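You operate a simulated robot arm through the tools that you are given. There is no shell and no other tool.

Carry out the task below with a simulated robot arm. There is one attempt and no reset: what you move stays moved.

Task
Trip the switch case with its red button, then reset it.
Fine: one press; blue breaker off, main switch off and on again, blue breaker on. Where these are worked on the way, their far stop is far enough and under half their travel is too little: blue breaker.

Only the result counts: the job must be done as asked and must still hold three seconds after the hand-in. Knocking over, shifting, dropping, spilling or breaking anything else fails it.

Robot
A 7-joint arm with a two-finger parallel gripper, fixed in place. Base frame: the origin is at the foot of the arm, x ahead of it, y to its left, z up; the work surface is at about z = 840. Units: mm, rad, N and s.
Its first joint turns from -2.897 to 2.897 rad. Payload 3.43 kg.
The tool frame sits at the grasp point between the pads (the TCP): z along the fingers, y along the line on which they close. The tips reach 30 mm beyond it. Largest opening 94 mm; finger width 28, thickness 10; the body of the gripper, 50 by 96 mm, starts 55 mm behind the TCP.
Orientation is that of the tool frame in the base frame, as a unit quaternion [x, y, z, w]. With the fingers straight down and closing along the base's y, the tool's x points along the base's -x, its y along +y and its z along -z.

Tools
- The arm moves only by the tool step_arm. Its arguments are lists of equal length, an entry for each row: "travel": the shift along the tool's x, y, z in units of 300 mm (1.0 is 300 mm), a list of three; "delta_rot": the turn, a rotation vector about the tool's x, y, z in units of 180 degrees (1.0 is 180 degrees), a list of three. In form: {"travel": [[tx, ty, tz], ...], "delta_rot": [[wx, wy, wz], ...]}. A call has 1 to 20 rows; each row is the pose to reach, as a shift and turn from the pose commanded when the call began, along the tool's axes at that moment. "fingers" is the opening in per cent of the stroke, from 0 (shut) to 100 (fully open), set as the call begins (left out, the last holds). A call with a number of a shift or a turn outside -1 to 1 is refused whole. Each row takes 0.2 s and may step no farther than 50 mm and 0.15 rad from the row before; otherwise, or with a gripper value out of range, the whole call is refused. A pose out of reach is approached as far as the arm can. The call stops where the force on the tool passes 60 N (or 10 N more than at its start, if that is more) or the arm is blocked; 0.2 s more then pass. The fingers move at their own pace (about 45 mm/s each) and stop on an object; they squeeze with about 36 N. The grip force told is the motor's: it shows also when the fingers shut on nothing. Time passes only in rows, and 0.2 s behind the last, so rows that repeat a pose let the fingers close. The reply holds the time, the measured pose of the TCP, the force on the tool along the base axes, the opening and the grip force, in the units named above and with some noise, with the torque about the TCP (base axes, N m) and any sound that the robot's microphone picked up.
- Cameras (640 x 400 px; columns grow to the right, rows downward): "scene" is fixed at [50.7, -650.4, 1844.3]; the picture's right is [0.56, -0.83, 0.00], its down [-0.57, -0.39, -0.73] and it looks along [0.60, 0.41, -0.69] (base axes); focal length 338 px, centre (320, 200). "wrist" rides on the gripper at [76, 14, -103] in the tool frame; the picture's right is [-0.18, 0.98, 0.00], its down [-0.75, -0.14, -0.64] and it looks along [-0.63, -0.12, 0.77] (tool axes); focal length 243 px, centre (320, 200). There is no depth. A picture from a camera that has moved, and an enlarged one, comes with that camera's place and axes in the base frame and with its lens.
- camera(camera): a new picture of that camera. No time passes.
- enlarge(camera, box): a new picture of the part [left, top, right, bottom] of that camera's present view, enlarged. No time passes.
- sign_off(): hands the job in; it is judged then, once.

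Nothing tells you positions but the pictures and the camera data. Unless the task says otherwise, let go and move clear before handing in.

The tools are called as name(argument=value, ...) on one line, values as JSON. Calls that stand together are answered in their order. step_arm: Moves the arm, as the interface text tells. Its arguments: {"type":"object","properties":{"travel":{"type":"array","items":{"type":"array","items":{"type":"number"}}},"delta_rot":{"type":"array","items":{"type":"array","items":{"type":"number"}}},"fingers":{"type":"number"}},"required":["travel","delta_rot"]} The other tools are called the same way: camera (camera) takes a picture; enlarge (camera, box) takes an enlarged picture of a part of a camera's view; sign_off () hands the job in.

At the start:

```text
clock: 0.0
position: [653.5, 195.6, 1383.7]
orientation: [0.0, 1.0, 0.0, 0.001]
ft_force: [-0.9, -0.1, 0.5]
ft_torque: [0.0, -0.01, 0.01]
finger_gap: 93.9
grip_force: 0.0
```

scene: 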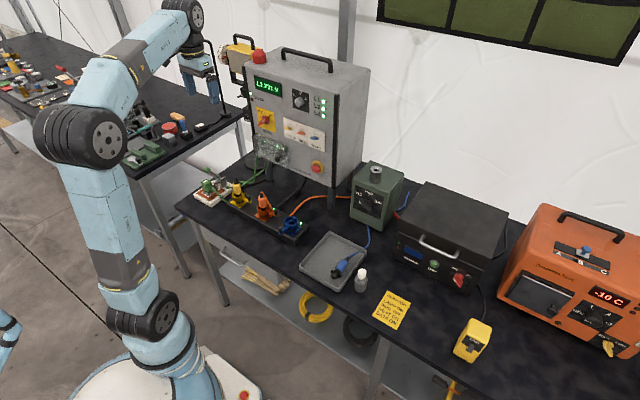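
wrist: 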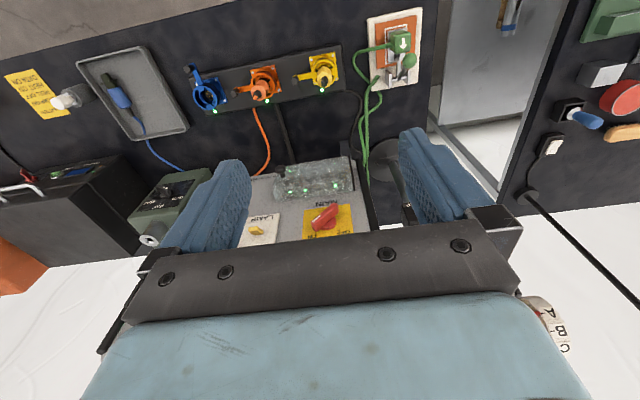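

I see a grey switch case at the back of the bench with a red button, a rotary main switch on yellow plate, and a clear cover over something. I'll look closer before moving anything.

enlarge(camera="scene", box=[220, 40, 380, 200])

enlarge(camera="scene", box=[340, 240, 520, 370])

enlarge(camera="scene", box=[190, 120, 350, 250])

```text
2.50 times, centred on (300, 120) of scene
camera zoom: at [50.7, -650.4, 1844.3], right [0.56, -0.83, 0.0], down [-0.57, -0.39, -0.73], along [0.6, 0.41, -0.69], focal length 846 px, centre (370, 400)
```

zoom: 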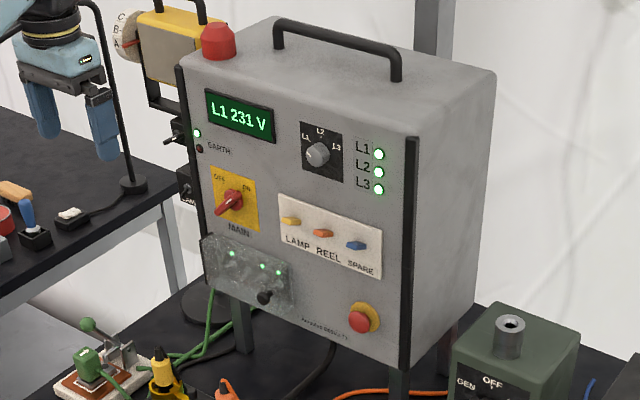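

```text
3.08 times, centred on (430, 305) of scene
camera zoom: at [50.7, -650.4, 1844.3], right [0.56, -0.83, 0.0], down [-0.57, -0.39, -0.73], along [0.6, 0.41, -0.69], focal length 1042 px, centre (-18, -123)
```

zoom: 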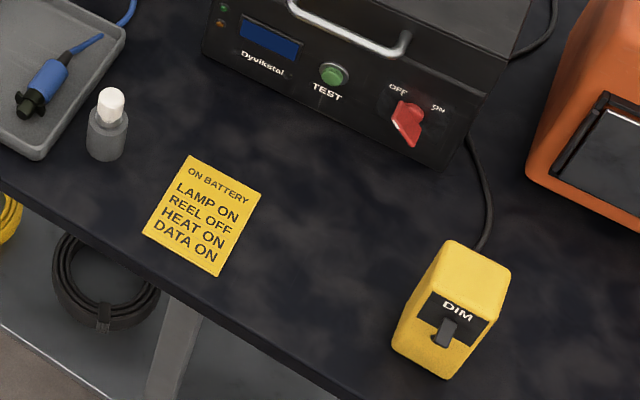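

```text
3.08 times, centred on (270, 185) of scene
camera zoom: at [50.7, -650.4, 1844.3], right [0.56, -0.83, 0.0], down [-0.57, -0.39, -0.73], along [0.6, 0.41, -0.69], focal length 1042 px, centre (474, 246)
```

zoom: 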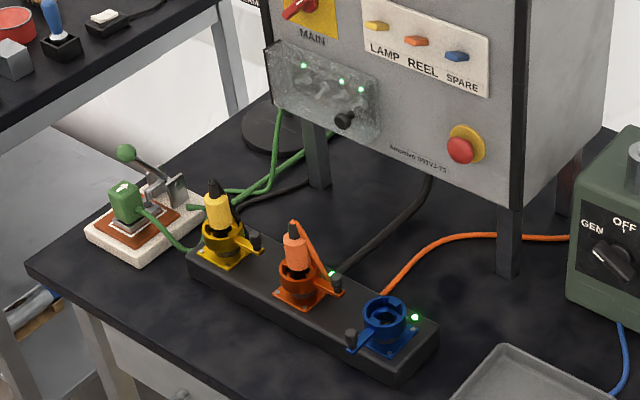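

The grey case's front face lies at about x = 890, facing the arm, with the main switch near (y 180, z 1170), the breakers at z ≈ 1180 (blue at y ≈ -60) and the red button near (y -76, z 1060). I'll move in front of it with the tool tilted, so that the wrist camera looks level at the panel.

step_arm(travel=[[-0.003, -0.0836, 0.087], [-0.006, -0.167, 0.174], [-0.009, -0.251, 0.261], [-0.012, -0.334, 0.349], [-0.014, -0.418, 0.436], [-0.017, -0.501, 0.523], [-0.02, -0.585, 0.61]], delta_rot=[[0, -0.0405, 0], [0, -0.081, 0], [0, -0.1215, 0], [0, -0.162, 0], [0, -0.2025, 0], [0, -0.243, 0], [0, -0.2835, 0]])

camera(camera="wrist")

camera(camera="scene")

```text
clock: 1.6
position: [657.2, 20.9, 1202.4]
orientation: [0.0, 0.902, 0.0, 0.431]
ft_force: [-0.2, 0.1, -0.2]
ft_torque: [-0.04, 0.01, -0.01]
finger_gap: 94.1
grip_force: 0.0
```

```text
taken
camera wrist: at [531.1, 34.6, 1207.0], right [0.12, 0.98, 0.14], down [-0.03, -0.14, 0.99], along [0.99, -0.12, 0.01], focal length 243 px, centre (320, 200)
```

wrist: 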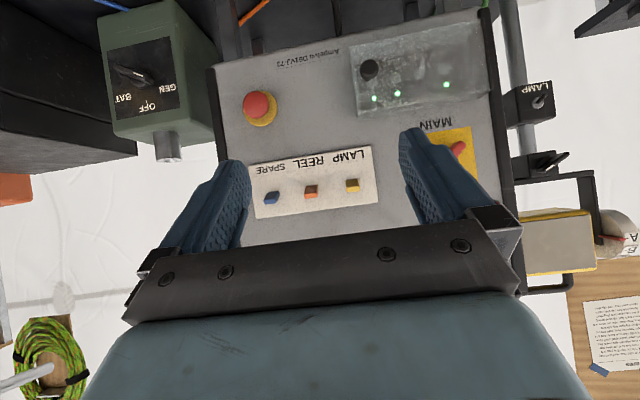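

```text
taken
```

scene: 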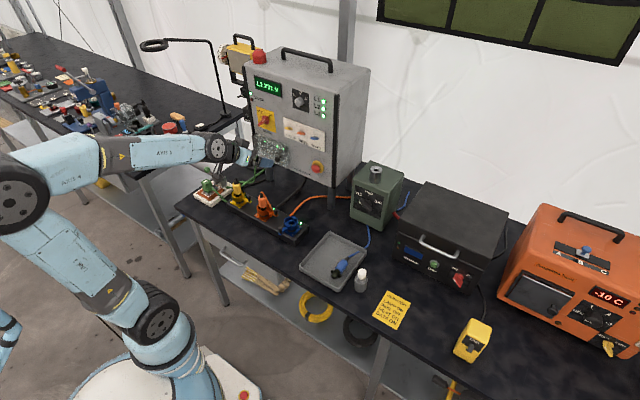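

enlarge(camera="wrist", box=[220, 120, 400, 240])

enlarge(camera="wrist", box=[340, 20, 520, 200])

enlarge(camera="scene", box=[280, 110, 340, 150])

enlarge(camera="scene", box=[245, 95, 295, 135])

```text
3.33 times, centred on (310, 180) of wrist
camera zoom: at [531.1, 34.6, 1207.0], right [0.12, 0.98, 0.14], down [-0.03, -0.14, 0.99], along [0.99, -0.12, 0.01], focal length 809 px, centre (353, 267)
```

zoom: 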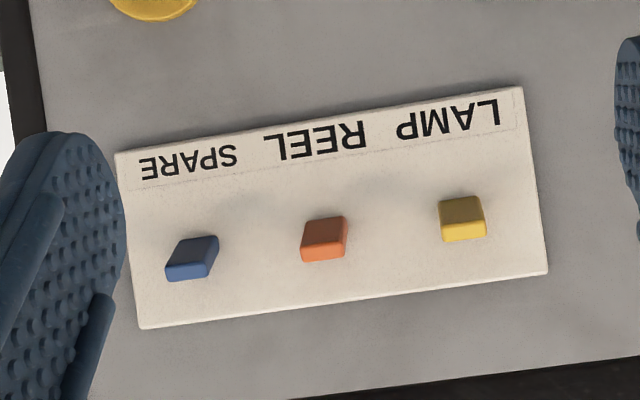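

```text
2.22 times, centred on (430, 110) of wrist
camera zoom: at [531.1, 34.6, 1207.0], right [0.12, 0.98, 0.14], down [-0.03, -0.14, 0.99], along [0.99, -0.12, 0.01], focal length 539 px, centre (76, 400)
```

zoom: 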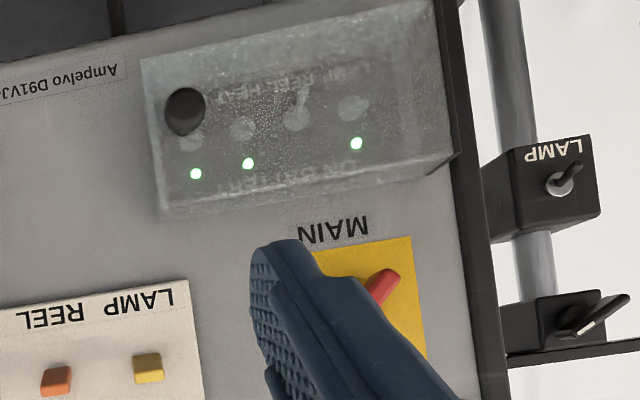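

```text
10.00 times, centred on (310, 130) of scene
camera zoom: at [50.7, -650.4, 1844.3], right [0.56, -0.83, 0.0], down [-0.57, -0.39, -0.73], along [0.6, 0.41, -0.69], focal length 3385 px, centre (420, 900)
```

zoom: 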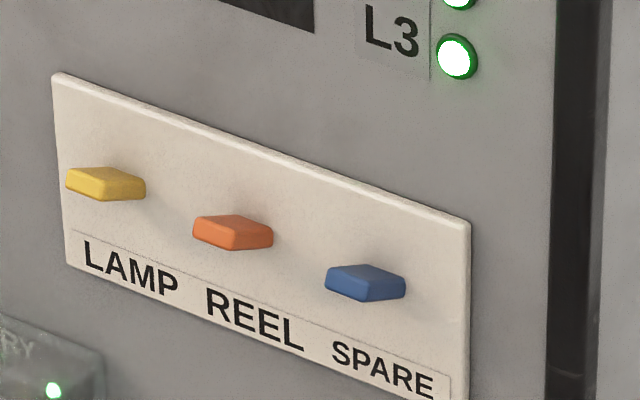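

```text
10.00 times, centred on (270, 115) of scene
camera zoom: at [50.7, -650.4, 1844.3], right [0.56, -0.83, 0.0], down [-0.57, -0.39, -0.73], along [0.6, 0.41, -0.69], focal length 3385 px, centre (820, 1050)
```

zoom: 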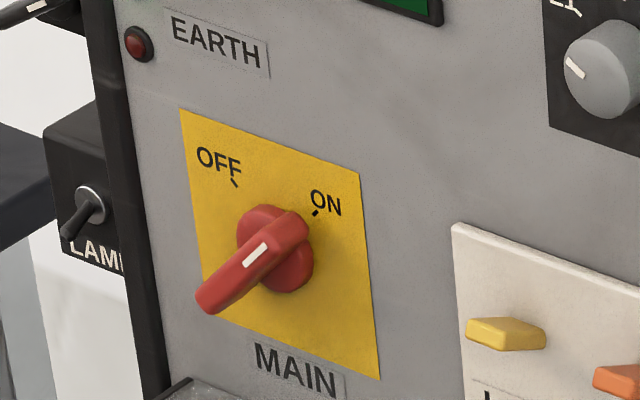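

The breakers are box levers at about z ≈ 1196 that seem tilted up (on). The main switch bar points at ON, and the red cap's centre works out at about (870, -77, 1062). Next I'll level the tool in front of the red button with the fingers shut and look again.

step_arm(travel=[[0.0246, -0.0545, 0.0933], [0.0492, -0.1089, 0.1866], [0.0738, -0.1634, 0.2799], [0.0985, -0.2178, 0.3731], [0.1231, -0.2723, 0.4664], [0.1477, -0.3267, 0.5597], [0.1477, -0.3267, 0.5597]], delta_rot=[[0, -0.0361, 0], [0, -0.0722, 0], [0, -0.1083, 0], [0, -0.1443, 0], [0, -0.1804, 0], [0, -0.2165, 0], [0, -0.2165, 0]], fingers=0)

camera(camera="wrist")

camera(camera="scene")

```text
clock: 3.2
position: [763.6, -78.0, 1060.8]
orientation: [0.0, 0.707, 0.0, 0.707]
ft_force: [0.7, -0.7, -0.3]
ft_torque: [-0.03, -0.03, -0.02]
finger_gap: 0.2
grip_force: 32.7
```

```text
taken
camera wrist: at [660.9, -64.4, 984.9], right [0.0, 0.98, 0.18], down [-0.64, -0.14, 0.75], along [0.77, -0.12, 0.63], focal length 243 px, centre (320, 200)
```

wrist: 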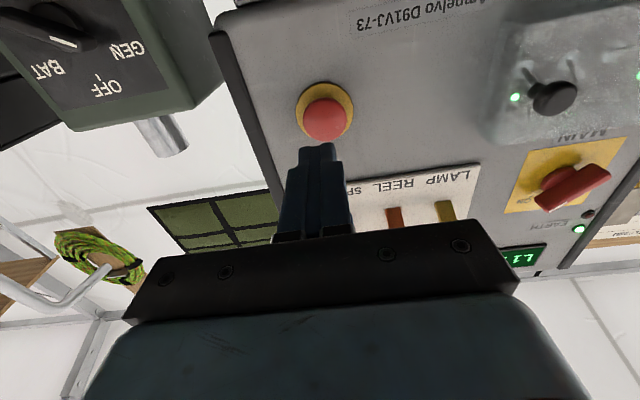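

```text
taken
```

scene: 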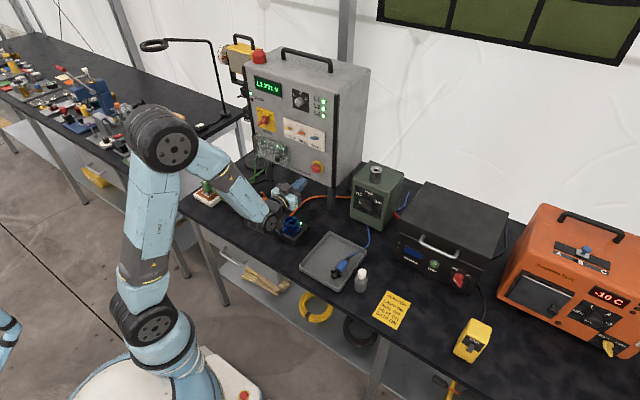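

The tool is level and its shut fingertips point at the red button. I'll check the arm's clearance over the socket strip and the views of the switch details.

enlarge(camera="scene", box=[200, 130, 340, 250])

enlarge(camera="wrist", box=[260, 60, 400, 200])

enlarge(camera="wrist", box=[480, 80, 640, 220])

```text
3.33 times, centred on (270, 190) of scene
camera zoom: at [50.7, -650.4, 1844.3], right [0.56, -0.83, 0.0], down [-0.57, -0.39, -0.73], along [0.6, 0.41, -0.69], focal length 1128 px, centre (487, 233)
```

zoom: 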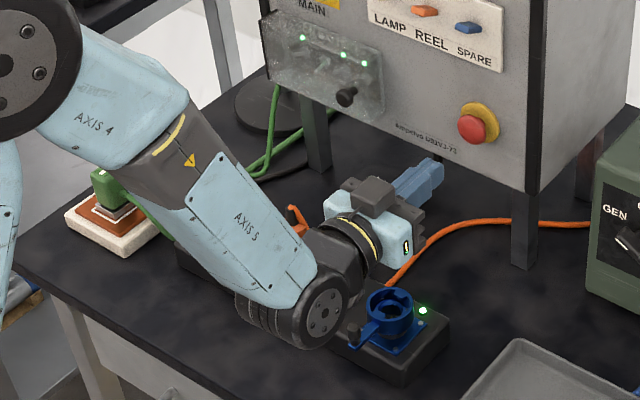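

```text
2.86 times, centred on (330, 130) of wrist
camera zoom: at [660.9, -64.4, 984.9], right [0.0, 0.98, 0.18], down [-0.64, -0.14, 0.75], along [0.77, -0.12, 0.63], focal length 693 px, centre (291, 400)
```

zoom: 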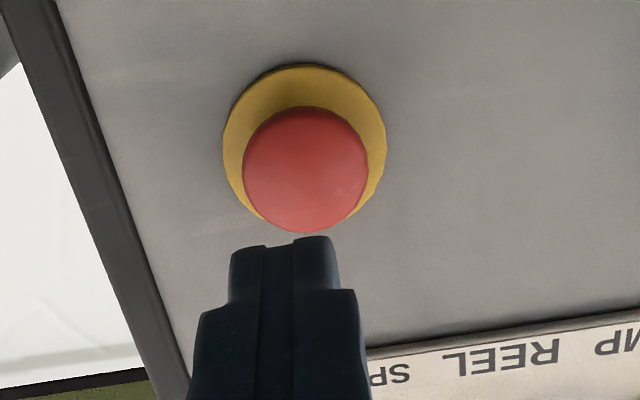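

```text
2.86 times, centred on (560, 150) of wrist
camera zoom: at [660.9, -64.4, 984.9], right [0.0, 0.98, 0.18], down [-0.64, -0.14, 0.75], along [0.77, -0.12, 0.63], focal length 693 px, centre (-366, 343)
```

zoom: 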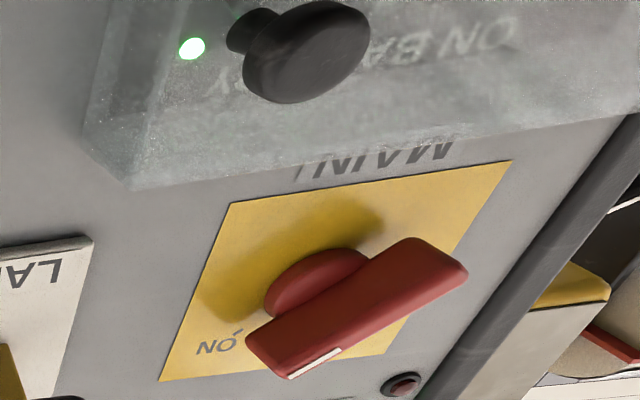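

The red cap's front centre refines to about (868, -76, 1066), and the arm clears the socket strip. I'll approach to roughly 10 mm before contact.

step_arm(travel=[[-0.015, 0.005, 0.07], [-0.015, 0.005, 0.14], [-0.015, 0.005, 0.207]], delta_rot=[[0, 0, 0], [0, 0, 0], [0, 0, 0]])

enlarge(camera="wrist", box=[240, 60, 400, 200])

enlarge(camera="scene", box=[270, 110, 350, 210])

```text
clock: 4.0
position: [824.7, -77.6, 1065.7]
orientation: [-0.001, 0.707, 0.001, 0.707]
ft_force: [-0.2, -0.5, -0.4]
ft_torque: [0.01, 0.03, 0.04]
finger_gap: 0.0
grip_force: 32.9
```

```text
2.86 times, centred on (320, 130) of wrist
camera zoom: at [721.8, -63.4, 989.1], right [0.0, 0.98, 0.18], down [-0.64, -0.14, 0.75], along [0.77, -0.12, 0.63], focal length 693 px, centre (320, 400)
```

zoom: 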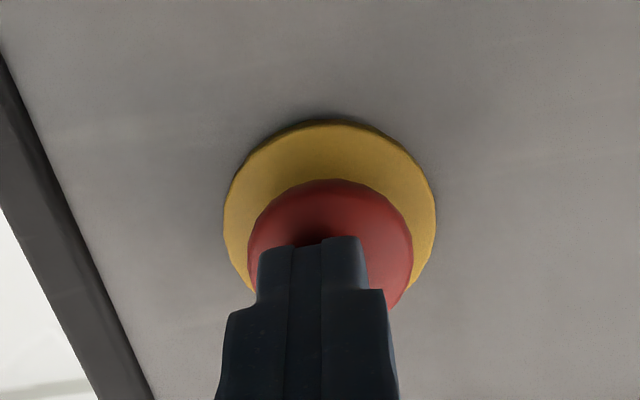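

```text
4.00 times, centred on (310, 160) of scene
camera zoom: at [50.7, -650.4, 1844.3], right [0.56, -0.83, 0.0], down [-0.57, -0.39, -0.73], along [0.6, 0.41, -0.69], focal length 1354 px, centre (360, 360)
```

zoom: 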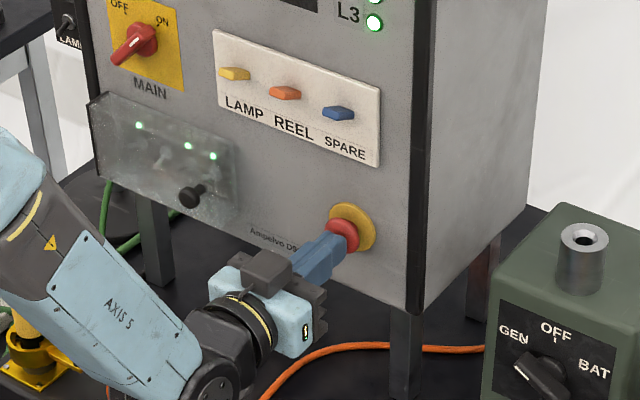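

The fingertips line up with the red cap, with about 13 mm left to contact. I'll press forward in small rows and read the force.

step_arm(travel=[[0, 0, 0.02], [0, 0, 0.03], [0, 0, 0.037], [0, 0, 0.043], [0, 0, 0.05], [0, 0, 0.057]], delta_rot=[[0, 0, 0], [0, 0, 0], [0, 0, 0], [0, 0, 0], [0, 0, 0], [0, 0, 0]])

```text
clock: 5.4
position: [838.8, -78.2, 1065.5]
orientation: [0.0, 0.708, 0.0, 0.706]
ft_force: [-46.2, -1.5, -6.4]
ft_torque: [-0.06, 0.25, 0.02]
finger_gap: 0.0
grip_force: 33.4
heard: click
```

A click was heard with about 46 N on the button, so it was pressed once. I'll back off straight away and look at the panel.

step_arm(travel=[[0, 0, -0.03], [0, 0, -0.1], [0, 0, -0.2], [0, 0, -0.3]], delta_rot=[[0, 0, 0], [0, 0, 0], [0, 0, 0], [0, 0, 0]])

enlarge(camera="scene", box=[230, 40, 370, 200])

enlarge(camera="scene", box=[280, 110, 340, 150])

enlarge(camera="scene", box=[245, 95, 295, 135])

camera(camera="wrist")

```text
clock: 6.4
position: [752.2, -77.3, 1064.0]
orientation: [0.0, 0.707, 0.0, 0.707]
ft_force: [-1.1, -0.7, 0.2]
ft_torque: [0.0, -0.04, -0.01]
finger_gap: 0.0
grip_force: 32.8
```

```text
2.50 times, centred on (300, 120) of scene
camera zoom: at [50.7, -650.4, 1844.3], right [0.56, -0.83, 0.0], down [-0.57, -0.39, -0.73], along [0.6, 0.41, -0.69], focal length 846 px, centre (370, 400)
```

zoom: 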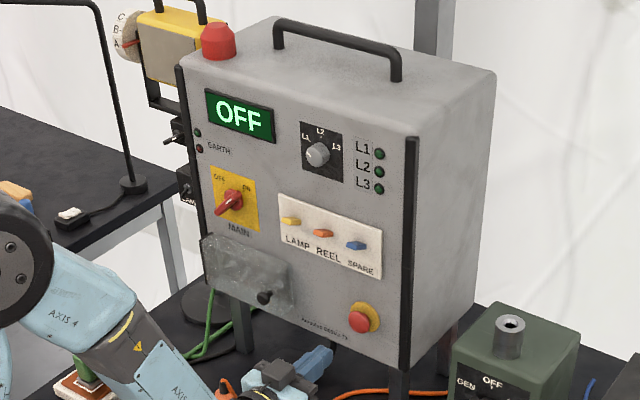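

```text
10.00 times, centred on (310, 130) of scene
camera zoom: at [50.7, -650.4, 1844.3], right [0.56, -0.83, 0.0], down [-0.57, -0.39, -0.73], along [0.6, 0.41, -0.69], focal length 3385 px, centre (420, 900)
```

zoom: 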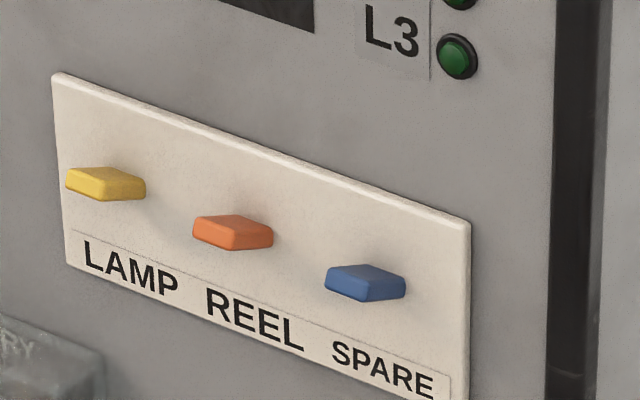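

```text
10.00 times, centred on (270, 115) of scene
camera zoom: at [50.7, -650.4, 1844.3], right [0.56, -0.83, 0.0], down [-0.57, -0.39, -0.73], along [0.6, 0.41, -0.69], focal length 3385 px, centre (820, 1050)
```

zoom: 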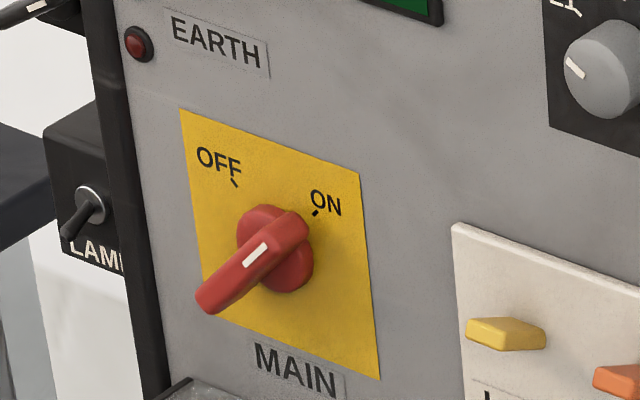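

```text
taken
camera wrist: at [650.2, -63.0, 988.4], right [0.0, 0.98, 0.18], down [-0.64, -0.14, 0.75], along [0.77, -0.12, 0.63], focal length 243 px, centre (320, 200)
```

wrist: 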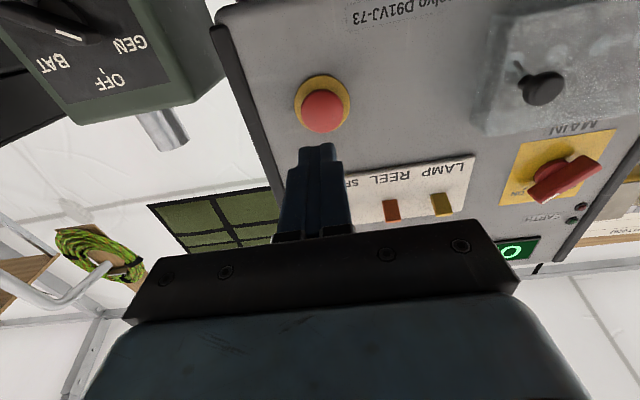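

The display now reads OFF and all lamps are dark: the case has tripped. Next is the blue breaker, so I'll look closely at the levers' shape and tilt.

enlarge(camera="wrist", box=[340, 140, 480, 230])

step_arm(travel=[[-0.08, 0.08, -0.05], [-0.16, 0.16, -0.1], [-0.24, 0.24, -0.15], [-0.32, 0.32, -0.2]], delta_rot=[[0, 0.035, 0], [0, 0.07, 0], [0, 0.105, 0], [0, 0.14, 0]])

camera(camera="wrist")

```text
4.44 times, centred on (410, 185) of wrist
camera zoom: at [650.2, -63.0, 988.4], right [0.0, 0.98, 0.18], down [-0.64, -0.14, 0.75], along [0.77, -0.12, 0.63], focal length 1078 px, centre (-80, 267)
```

zoom: 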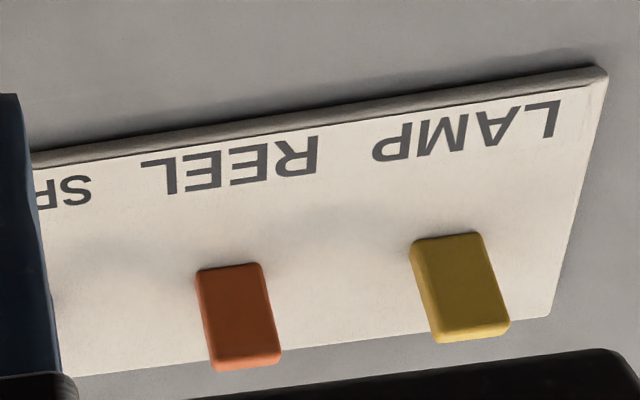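

```text
clock: 7.4
position: [692.5, 16.8, 1161.5]
orientation: [0.0, 0.845, 0.001, 0.535]
ft_force: [0.7, -0.6, -1.2]
ft_torque: [-0.01, -0.01, -0.01]
finger_gap: 0.0
grip_force: 32.2
```

```text
taken
camera wrist: at [567.8, 30.5, 1136.6], right [0.08, 0.98, 0.17], down [-0.26, -0.14, 0.96], along [0.96, -0.12, 0.24], focal length 243 px, centre (320, 200)
```

wrist: 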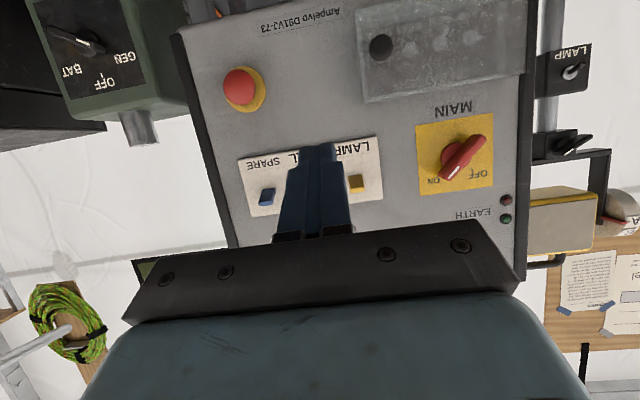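

Both the blue lever and the main switch are in view now. I'll enlarge each to fix its position.

enlarge(camera="wrist", box=[220, 140, 320, 240])

enlarge(camera="wrist", box=[400, 90, 520, 230])

```text
4.00 times, centred on (270, 190) of wrist
camera zoom: at [567.8, 30.5, 1136.6], right [0.08, 0.98, 0.17], down [-0.26, -0.14, 0.96], along [0.96, -0.12, 0.24], focal length 970 px, centre (520, 240)
```

zoom: 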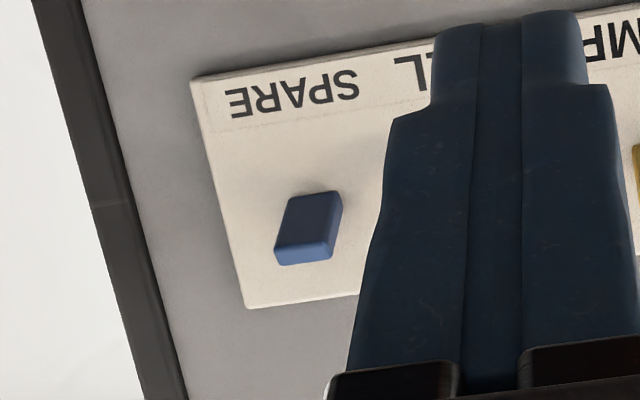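

```text
2.86 times, centred on (460, 160) of wrist
camera zoom: at [567.8, 30.5, 1136.6], right [0.08, 0.98, 0.17], down [-0.26, -0.14, 0.96], along [0.96, -0.12, 0.24], focal length 693 px, centre (-80, 314)
```

zoom: 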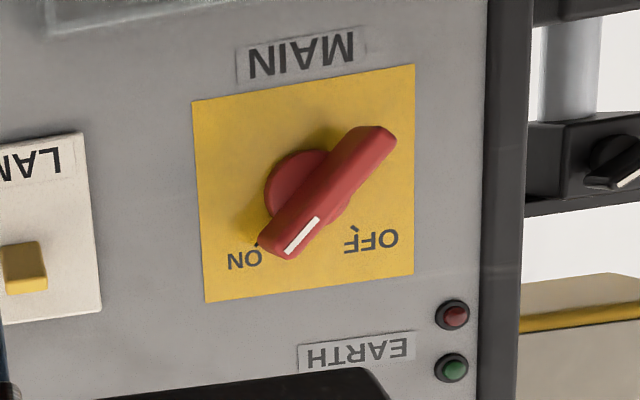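

The blue lever comes out at y ≈ -73, tilted up, with its tip near (855, z 1203) and its pivot near (887, z 1185). I'll level the tool with shut fingers in front of and above it, ready to push it down.

step_arm(travel=[[-0.0944, -0.0772, 0.0464], [-0.1889, -0.1544, 0.0929], [-0.2833, -0.2315, 0.1393], [-0.3777, -0.3087, 0.1857]], delta_rot=[[0, -0.035, 0], [0, -0.07, 0], [0, -0.105, 0], [0, -0.14, 0]])

camera(camera="wrist")

enlarge(camera="scene", box=[240, 80, 360, 180])

```text
clock: 8.4
position: [795.0, -73.9, 1240.6]
orientation: [0.0, 0.707, 0.0, 0.707]
ft_force: [-0.4, 0.2, 1.2]
ft_torque: [-0.01, 0.04, -0.03]
finger_gap: 0.0
grip_force: 32.7
```

```text
taken
camera wrist: at [691.9, -60.3, 1164.2], right [0.0, 0.98, 0.18], down [-0.64, -0.14, 0.75], along [0.77, -0.12, 0.63], focal length 243 px, centre (320, 200)
```

wrist: 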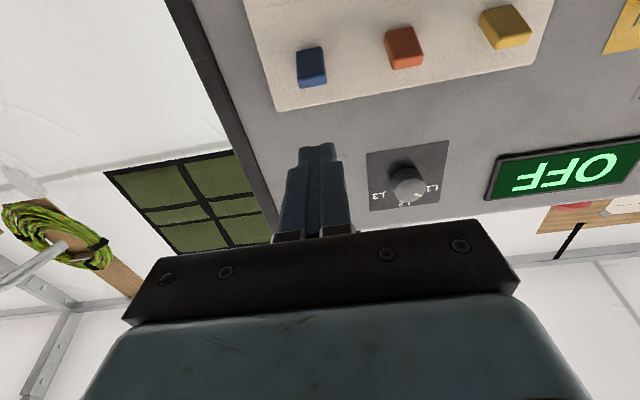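

```text
4.00 times, centred on (300, 130) of scene
camera zoom: at [50.7, -650.4, 1844.3], right [0.56, -0.83, 0.0], down [-0.57, -0.39, -0.73], along [0.6, 0.41, -0.69], focal length 1354 px, centre (400, 480)
```

zoom: 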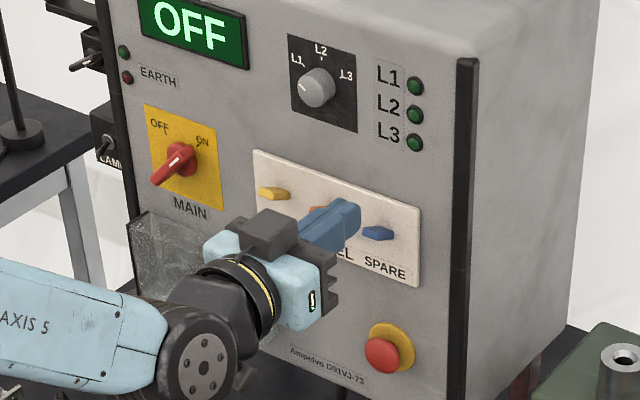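

I'm in front of the blue lever and about 40 mm above it. I'll zoom in to check the lateral alignment and lever depth from here.

enlarge(camera="wrist", box=[260, 20, 380, 180])

```text
2.50 times, centred on (320, 100) of wrist
camera zoom: at [691.9, -60.3, 1164.2], right [0.0, 0.98, 0.18], down [-0.64, -0.14, 0.75], along [0.77, -0.12, 0.63], focal length 606 px, centre (320, 450)
```

zoom: 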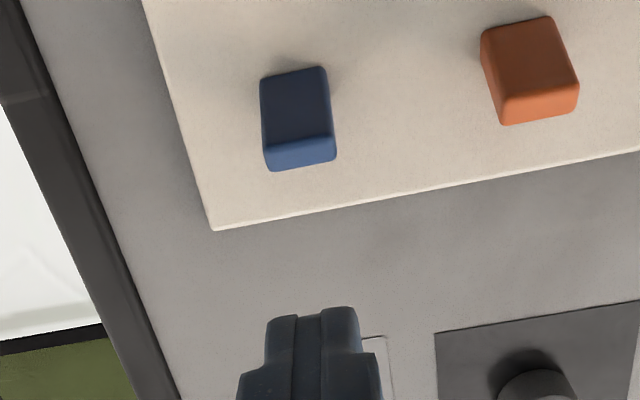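

The levers agree across views: the blue tip is at x ≈ 855, y ≈ -72, z 1200–1206, in line with the fingers. I'll move forward over the lever and then push down in small steps.

step_arm(travel=[[0, 0.005, 0.07], [0, 0.005, 0.137], [0.04, 0.005, 0.137], [0.06, 0.005, 0.137], [0.075, 0.005, 0.137], [0.09, 0.005, 0.137], [0.105, 0.005, 0.137]], delta_rot=[[0, 0, 0], [0, 0, 0], [0, 0, 0], [0, 0, 0], [0, 0, 0], [0, 0, 0], [0, 0, 0]])

camera(camera="wrist")

enlarge(camera="scene", box=[280, 100, 360, 160])

```text
clock: 10.0
position: [830.9, -71.0, 1207.8]
orientation: [0.0, 0.707, 0.0, 0.707]
ft_force: [0.2, 0.0, -0.4]
ft_torque: [0.01, -0.02, 0.0]
finger_gap: 0.2
grip_force: 32.8
```

```text
taken
camera wrist: at [729.3, -58.4, 1132.2], right [0.0, 0.98, 0.18], down [-0.64, -0.14, 0.75], along [0.77, -0.12, 0.63], focal length 243 px, centre (320, 200)
```

wrist: 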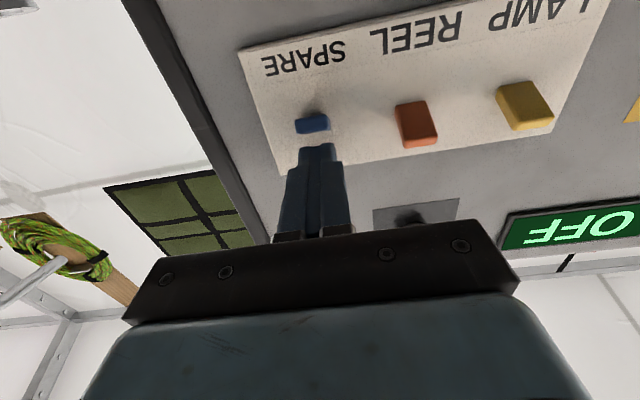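

```text
6.67 times, centred on (320, 130) of scene
camera zoom: at [50.7, -650.4, 1844.3], right [0.56, -0.83, 0.0], down [-0.57, -0.39, -0.73], along [0.6, 0.41, -0.69], focal length 2256 px, centre (320, 667)
```

zoom: 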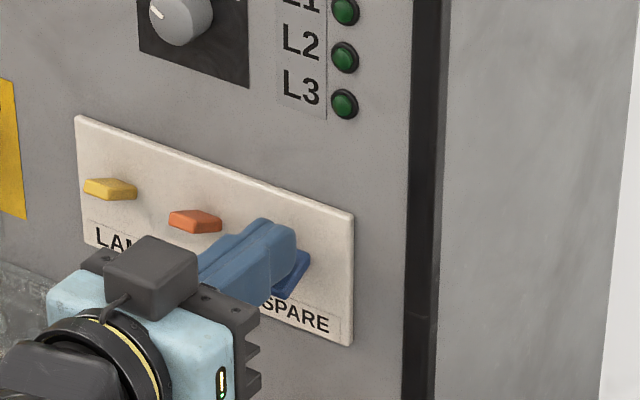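

The lever is being carried down with almost no resistance. I'll keep going toward its lower stop.

step_arm(travel=[[0.015, 0, 0], [0.03, 0, 0], [0.04, 0, 0], [0.05, 0, 0], [0.06, 0, 0]], delta_rot=[[0, 0, 0], [0, 0, 0], [0, 0, 0], [0, 0, 0], [0, 0, 0]])

enlarge(camera="wrist", box=[240, 40, 420, 180])

enlarge(camera="scene", box=[280, 100, 360, 160])

```text
clock: 11.1
position: [830.4, -72.5, 1202.9]
orientation: [0.0, 0.701, 0.0, 0.714]
ft_force: [-10.0, 0.7, 10.7]
ft_torque: [-0.01, -0.21, 0.14]
finger_gap: 0.1
grip_force: 33.0
stopped in row 5: the force on the tool passed its limit at 63 N (the readings are from after the stop); the commanded pose is now the measured one
```

```text
2.86 times, centred on (330, 110) of wrist
camera zoom: at [729.6, -58.9, 1125.2], right [0.0, 0.98, 0.18], down [-0.66, -0.14, 0.74], along [0.75, -0.12, 0.65], focal length 693 px, centre (291, 457)
```

zoom: 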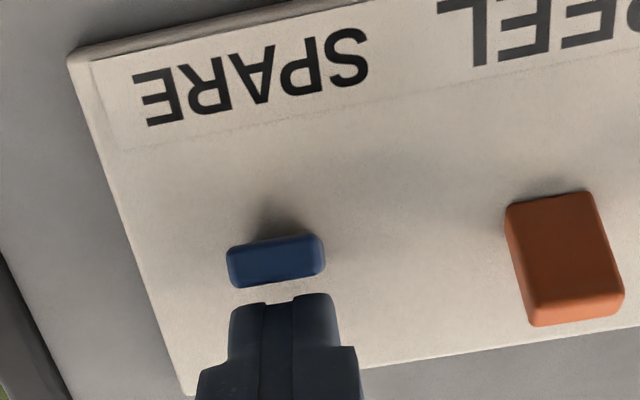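

```text
6.67 times, centred on (320, 130) of scene
camera zoom: at [50.7, -650.4, 1844.3], right [0.56, -0.83, 0.0], down [-0.57, -0.39, -0.73], along [0.6, 0.41, -0.69], focal length 2256 px, centre (320, 667)
```

zoom: 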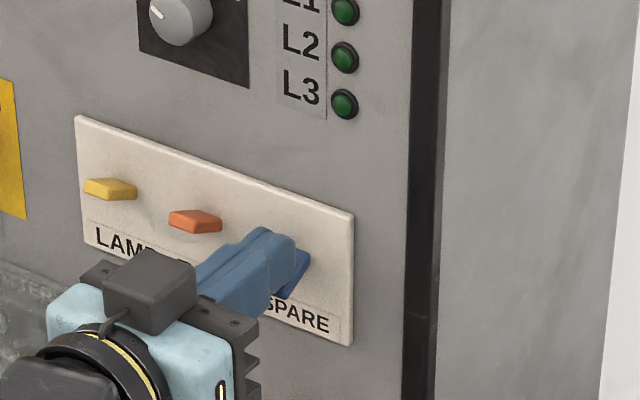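

The lever has reached its lower stop: the force rose to the limit and the lever no longer moved. I'll lift off, back away and check it against its neighbours.

step_arm(travel=[[-0.05, 0, 0], [-0.08, 0, -0.05], [-0.08, 0, -0.15], [-0.08, 0.05, -0.25]], delta_rot=[[0, 0, 0], [0, 0.006, 0], [0, 0.006, 0], [0, 0.006, 0]])

camera(camera="wrist")

enlarge(camera="scene", box=[280, 110, 340, 150])

```text
clock: 12.1
position: [754.9, -58.5, 1224.1]
orientation: [0.0, 0.709, 0.0, 0.706]
ft_force: [0.2, 0.0, 0.1]
ft_torque: [-0.01, 0.0, 0.01]
finger_gap: 0.1
grip_force: 33.2
```

```text
taken
camera wrist: at [653.3, -44.6, 1149.4], right [0.0, 0.98, 0.18], down [-0.64, -0.14, 0.76], along [0.77, -0.12, 0.63], focal length 243 px, centre (320, 200)
```

wrist: 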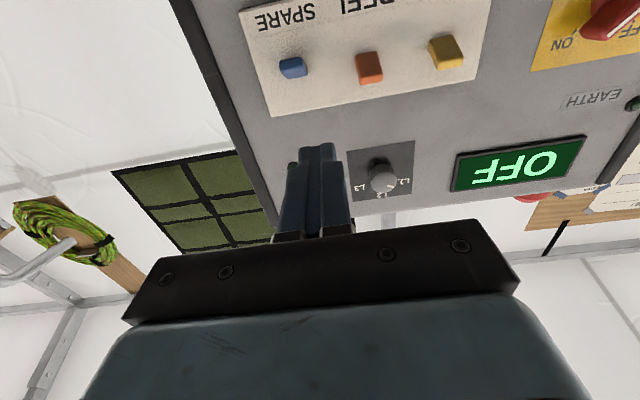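

```text
10.00 times, centred on (310, 130) of scene
camera zoom: at [50.7, -650.4, 1844.3], right [0.56, -0.83, 0.0], down [-0.57, -0.39, -0.73], along [0.6, 0.41, -0.69], focal length 3385 px, centre (420, 900)
```

zoom: 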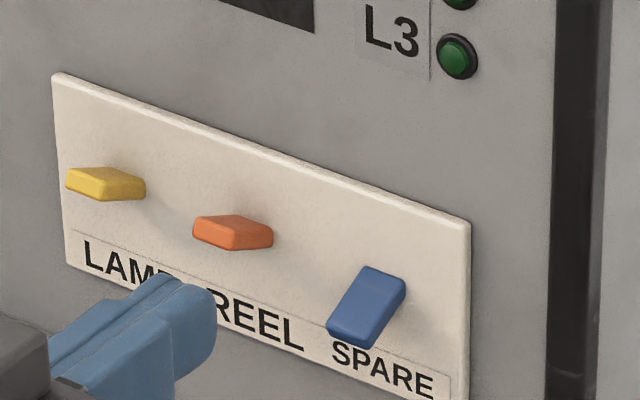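

The blue lever now clearly points down, against its stop, while the others stay up. The main switch bar is centred near (862, 164, 1183) and points 45° to the upper right (ON). I'll move to the right of its upper end to push it over to OFF.

step_arm(travel=[[0.015, 0.144, 0.0], [0.03, 0.289, 0.03], [0.045, 0.433, 0.07], [0.06, 0.577, 0.117], [0.06, 0.577, 0.117]], delta_rot=[[0, 0, 0], [0, 0, 0], [0, 0, 0], [0, 0, 0], [0, 0, 0]])

camera(camera="wrist")

enlarge(camera="scene", box=[240, 80, 320, 150])

```text
clock: 13.3
position: [790.5, 115.5, 1205.6]
orientation: [0.001, 0.708, -0.001, 0.706]
ft_force: [-0.3, 0.1, -0.7]
ft_torque: [0.01, -0.01, 0.02]
finger_gap: 0.0
grip_force: 32.0
```

```text
taken
camera wrist: at [687.5, 128.6, 1130.9], right [0.0, 0.98, 0.18], down [-0.64, -0.14, 0.76], along [0.77, -0.12, 0.63], focal length 243 px, centre (320, 200)
```

wrist: 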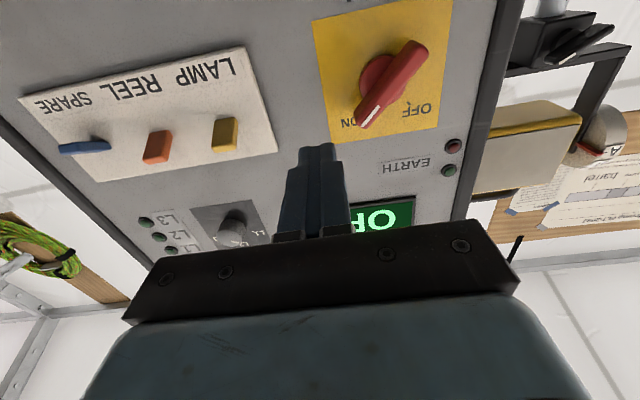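

```text
5.71 times, centred on (280, 115) of scene
camera zoom: at [50.7, -650.4, 1844.3], right [0.56, -0.83, 0.0], down [-0.57, -0.39, -0.73], along [0.6, 0.41, -0.69], focal length 1934 px, centre (549, 686)
```

zoom: 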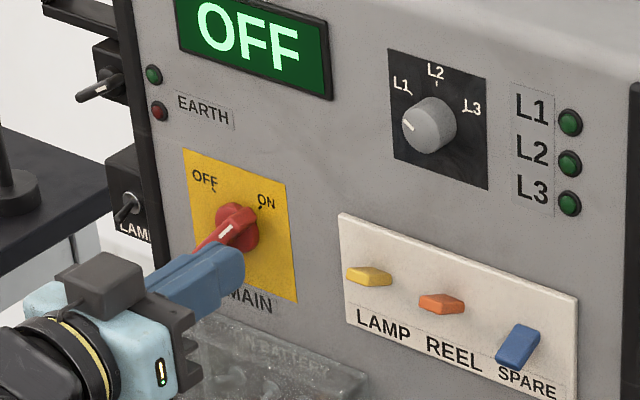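

enlarge(camera="wrist", box=[300, 20, 480, 180])

```text
2.50 times, centred on (390, 100) of wrist
camera zoom: at [687.5, 128.6, 1130.9], right [0.0, 0.98, 0.18], down [-0.64, -0.14, 0.76], along [0.77, -0.12, 0.63], focal length 606 px, centre (145, 450)
```

zoom: 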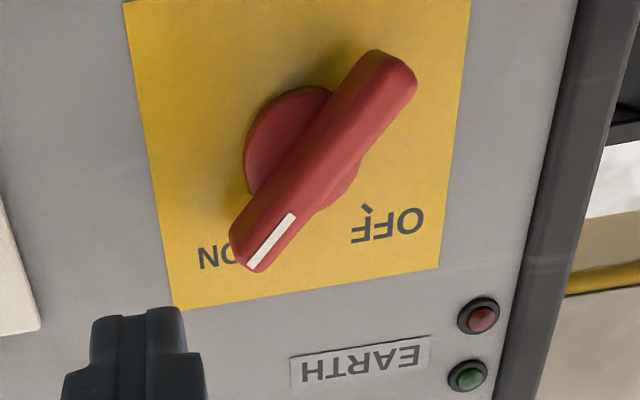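

The bar is centred at about (y 166, z 1184), 53 mm long and 13 mm wide, with its marked end at (147, 1203). I'll bring the fingertips in on its right side and push left (+y).

step_arm(travel=[[0, 0, 0.085], [0, 0, 0.168], [0, 0.03, 0.168], [0, 0.05, 0.168], [0, 0.06, 0.168], [0, 0.07, 0.168], [0, 0.08, 0.168], [0, 0.09, 0.168]], delta_rot=[[0, 0, 0], [0, 0, 0], [0, 0, 0], [0, 0, 0], [0, 0, 0], [0, 0, 0], [0, 0, 0], [0, 0, 0]])

camera(camera="wrist")

enlarge(camera="scene", box=[240, 80, 320, 150])

```text
clock: 15.1
position: [839.9, 143.6, 1202.0]
orientation: [-0.003, 0.711, 0.002, 0.703]
ft_force: [-0.1, -1.1, 0.9]
ft_torque: [0.0, 0.04, 0.1]
finger_gap: 0.0
grip_force: 33.4
```

```text
taken
camera wrist: at [737.7, 157.8, 1126.8], right [0.0, 0.98, 0.18], down [-0.63, -0.14, 0.76], along [0.77, -0.11, 0.62], focal length 243 px, centre (320, 200)
```

wrist: 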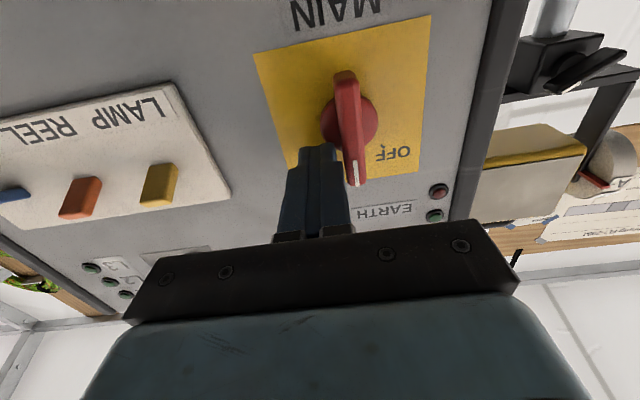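

```text
5.71 times, centred on (280, 115) of scene
camera zoom: at [50.7, -650.4, 1844.3], right [0.56, -0.83, 0.0], down [-0.57, -0.39, -0.73], along [0.6, 0.41, -0.69], focal length 1934 px, centre (549, 686)
```

zoom: 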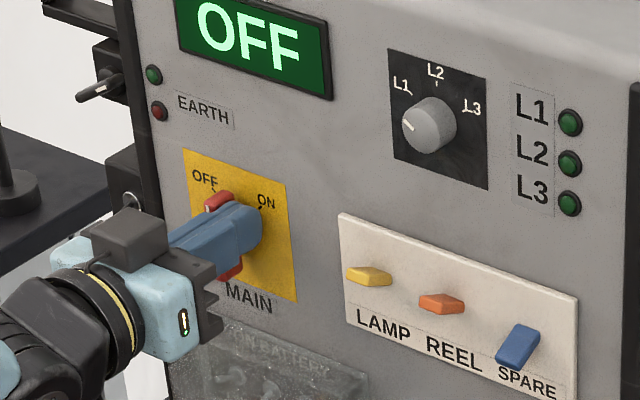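

The bar is turning freely and is now about upright, halfway. I'll keep pushing left in small steps toward OFF.

step_arm(travel=[[0, 0.01, 0], [0, 0.02, 0], [0, 0.03, 0], [0, 0.04, 0], [0, 0.047, 0], [0, 0.053, 0]], delta_rot=[[0, 0, 0], [0, 0, 0], [0, 0, 0], [0, 0, 0], [0, 0, 0], [0, 0, 0]])

camera(camera="wrist")

enlarge(camera="scene", box=[240, 80, 320, 150])

```text
clock: 16.5
position: [840.6, 156.7, 1206.9]
orientation: [0.0, 0.707, 0.001, 0.707]
ft_force: [3.1, -15.6, 17.3]
ft_torque: [-0.02, -0.25, -0.2]
finger_gap: 0.3
grip_force: 32.9
```

```text
taken
camera wrist: at [738.7, 170.1, 1130.2], right [0.0, 0.98, 0.18], down [-0.64, -0.14, 0.75], along [0.77, -0.12, 0.63], focal length 243 px, centre (320, 200)
```

wrist: 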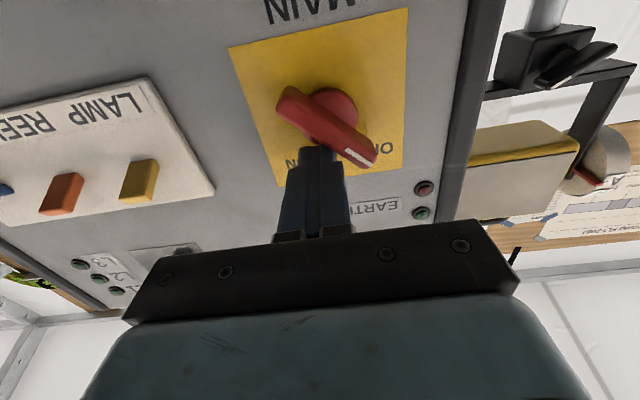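

```text
5.71 times, centred on (280, 115) of scene
camera zoom: at [50.7, -650.4, 1844.3], right [0.56, -0.83, 0.0], down [-0.57, -0.39, -0.73], along [0.6, 0.41, -0.69], focal length 1934 px, centre (549, 686)
```

zoom: 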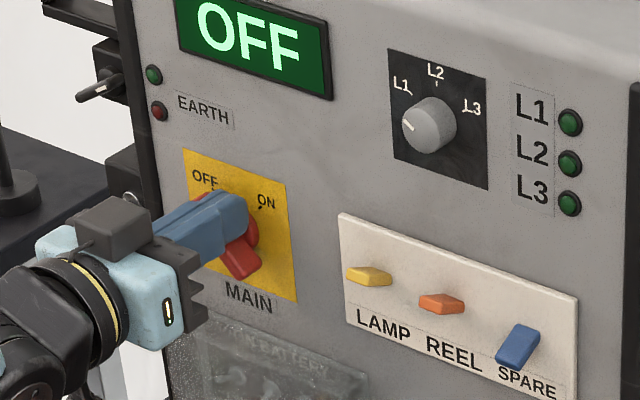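

The bar now lies over toward OFF, and the contact force (-16, +17 N) is square to a 45° bar, so it looks to be at its stop. I'll zoom in to check the angle.

enlarge(camera="wrist", box=[240, 60, 420, 190])

```text
3.08 times, centred on (330, 125) of wrist
camera zoom: at [738.7, 170.1, 1130.2], right [0.0, 0.98, 0.18], down [-0.64, -0.14, 0.75], along [0.77, -0.12, 0.63], focal length 746 px, centre (289, 431)
```

zoom: 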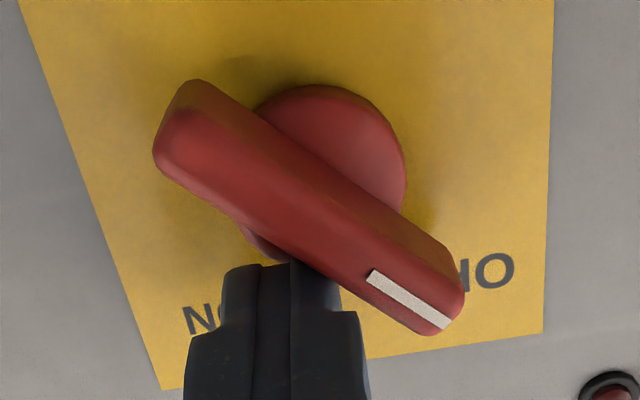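

The bar measures about 43–45° to the left of upright, i.e. at OFF. I'll add a very small extra push to be sure it's fully on its stop.

step_arm(travel=[[0, 0.004, 0], [0, 0.007, 0], [0, 0.007, 0]], delta_rot=[[0, 0, 0], [0, 0, 0], [0, 0, 0]])

enlarge(camera="wrist", box=[240, 60, 420, 190])

```text
clock: 17.3
position: [840.8, 156.0, 1207.4]
orientation: [0.001, 0.707, -0.001, 0.707]
ft_force: [-1.1, -36.2, 22.8]
ft_torque: [-0.28, -0.26, -0.38]
finger_gap: 0.1
grip_force: 33.4
```

```text
3.08 times, centred on (330, 125) of wrist
camera zoom: at [738.6, 170.6, 1130.3], right [0.0, 0.98, 0.18], down [-0.64, -0.14, 0.75], along [0.77, -0.12, 0.63], focal length 746 px, centre (289, 431)
```

zoom: 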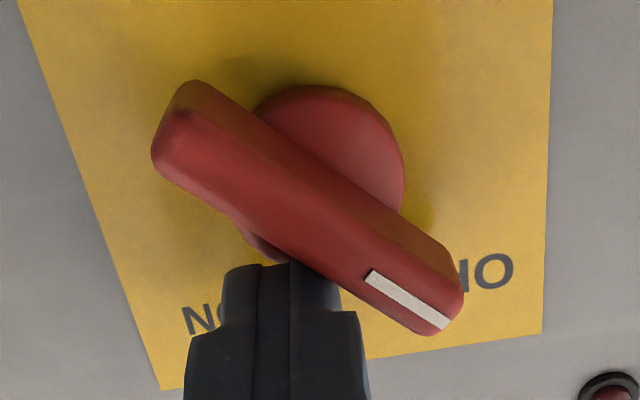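

The switch is hard on its OFF stop. I'll release, back out, go round to the left side of the bar's upper end and look before pushing it back to ON.

step_arm(travel=[[0, -0.03, 0], [0, -0.05, -0.05], [0, -0.05, -0.17], [0, 0.07, -0.17], [0, 0.2, -0.17], [0, 0.2, -0.17]], delta_rot=[[0, 0, 0], [0, 0, 0], [0, 0, 0], [0, 0, 0], [0, 0, 0], [0, 0, 0]])

camera(camera="wrist")

camera(camera="scene")

enlarge(camera="scene", box=[230, 60, 330, 160])

```text
clock: 18.7
position: [787.3, 222.6, 1203.5]
orientation: [-0.001, 0.708, 0.001, 0.706]
ft_force: [0.4, 0.1, 0.4]
ft_torque: [-0.01, -0.01, -0.03]
finger_gap: 0.0
grip_force: 32.8
```

```text
taken
camera wrist: at [685.2, 236.0, 1129.4], right [0.0, 0.98, 0.18], down [-0.64, -0.14, 0.76], along [0.77, -0.12, 0.63], focal length 243 px, centre (320, 200)
```

wrist: 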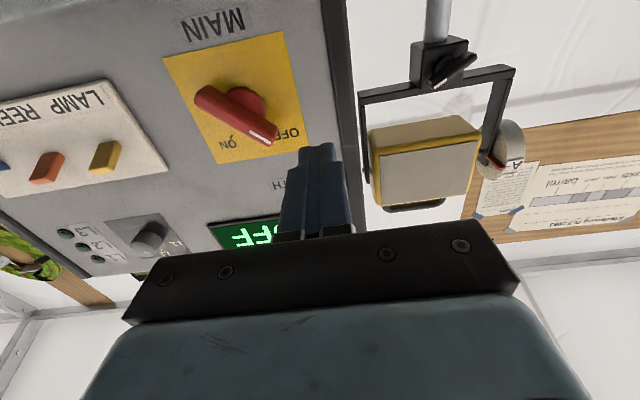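

```text
taken
```

scene: 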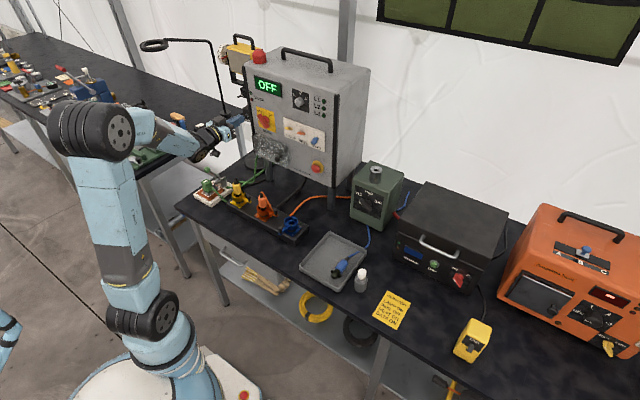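

```text
4.00 times, centred on (280, 110) of scene
camera zoom: at [50.7, -650.4, 1844.3], right [0.56, -0.83, 0.0], down [-0.57, -0.39, -0.73], along [0.6, 0.41, -0.69], focal length 1354 px, centre (480, 560)
```

zoom: 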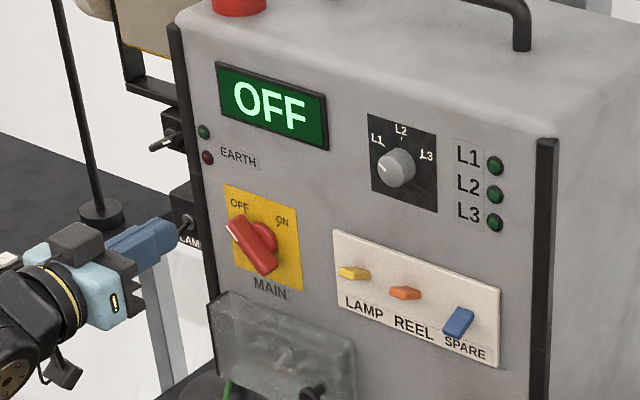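

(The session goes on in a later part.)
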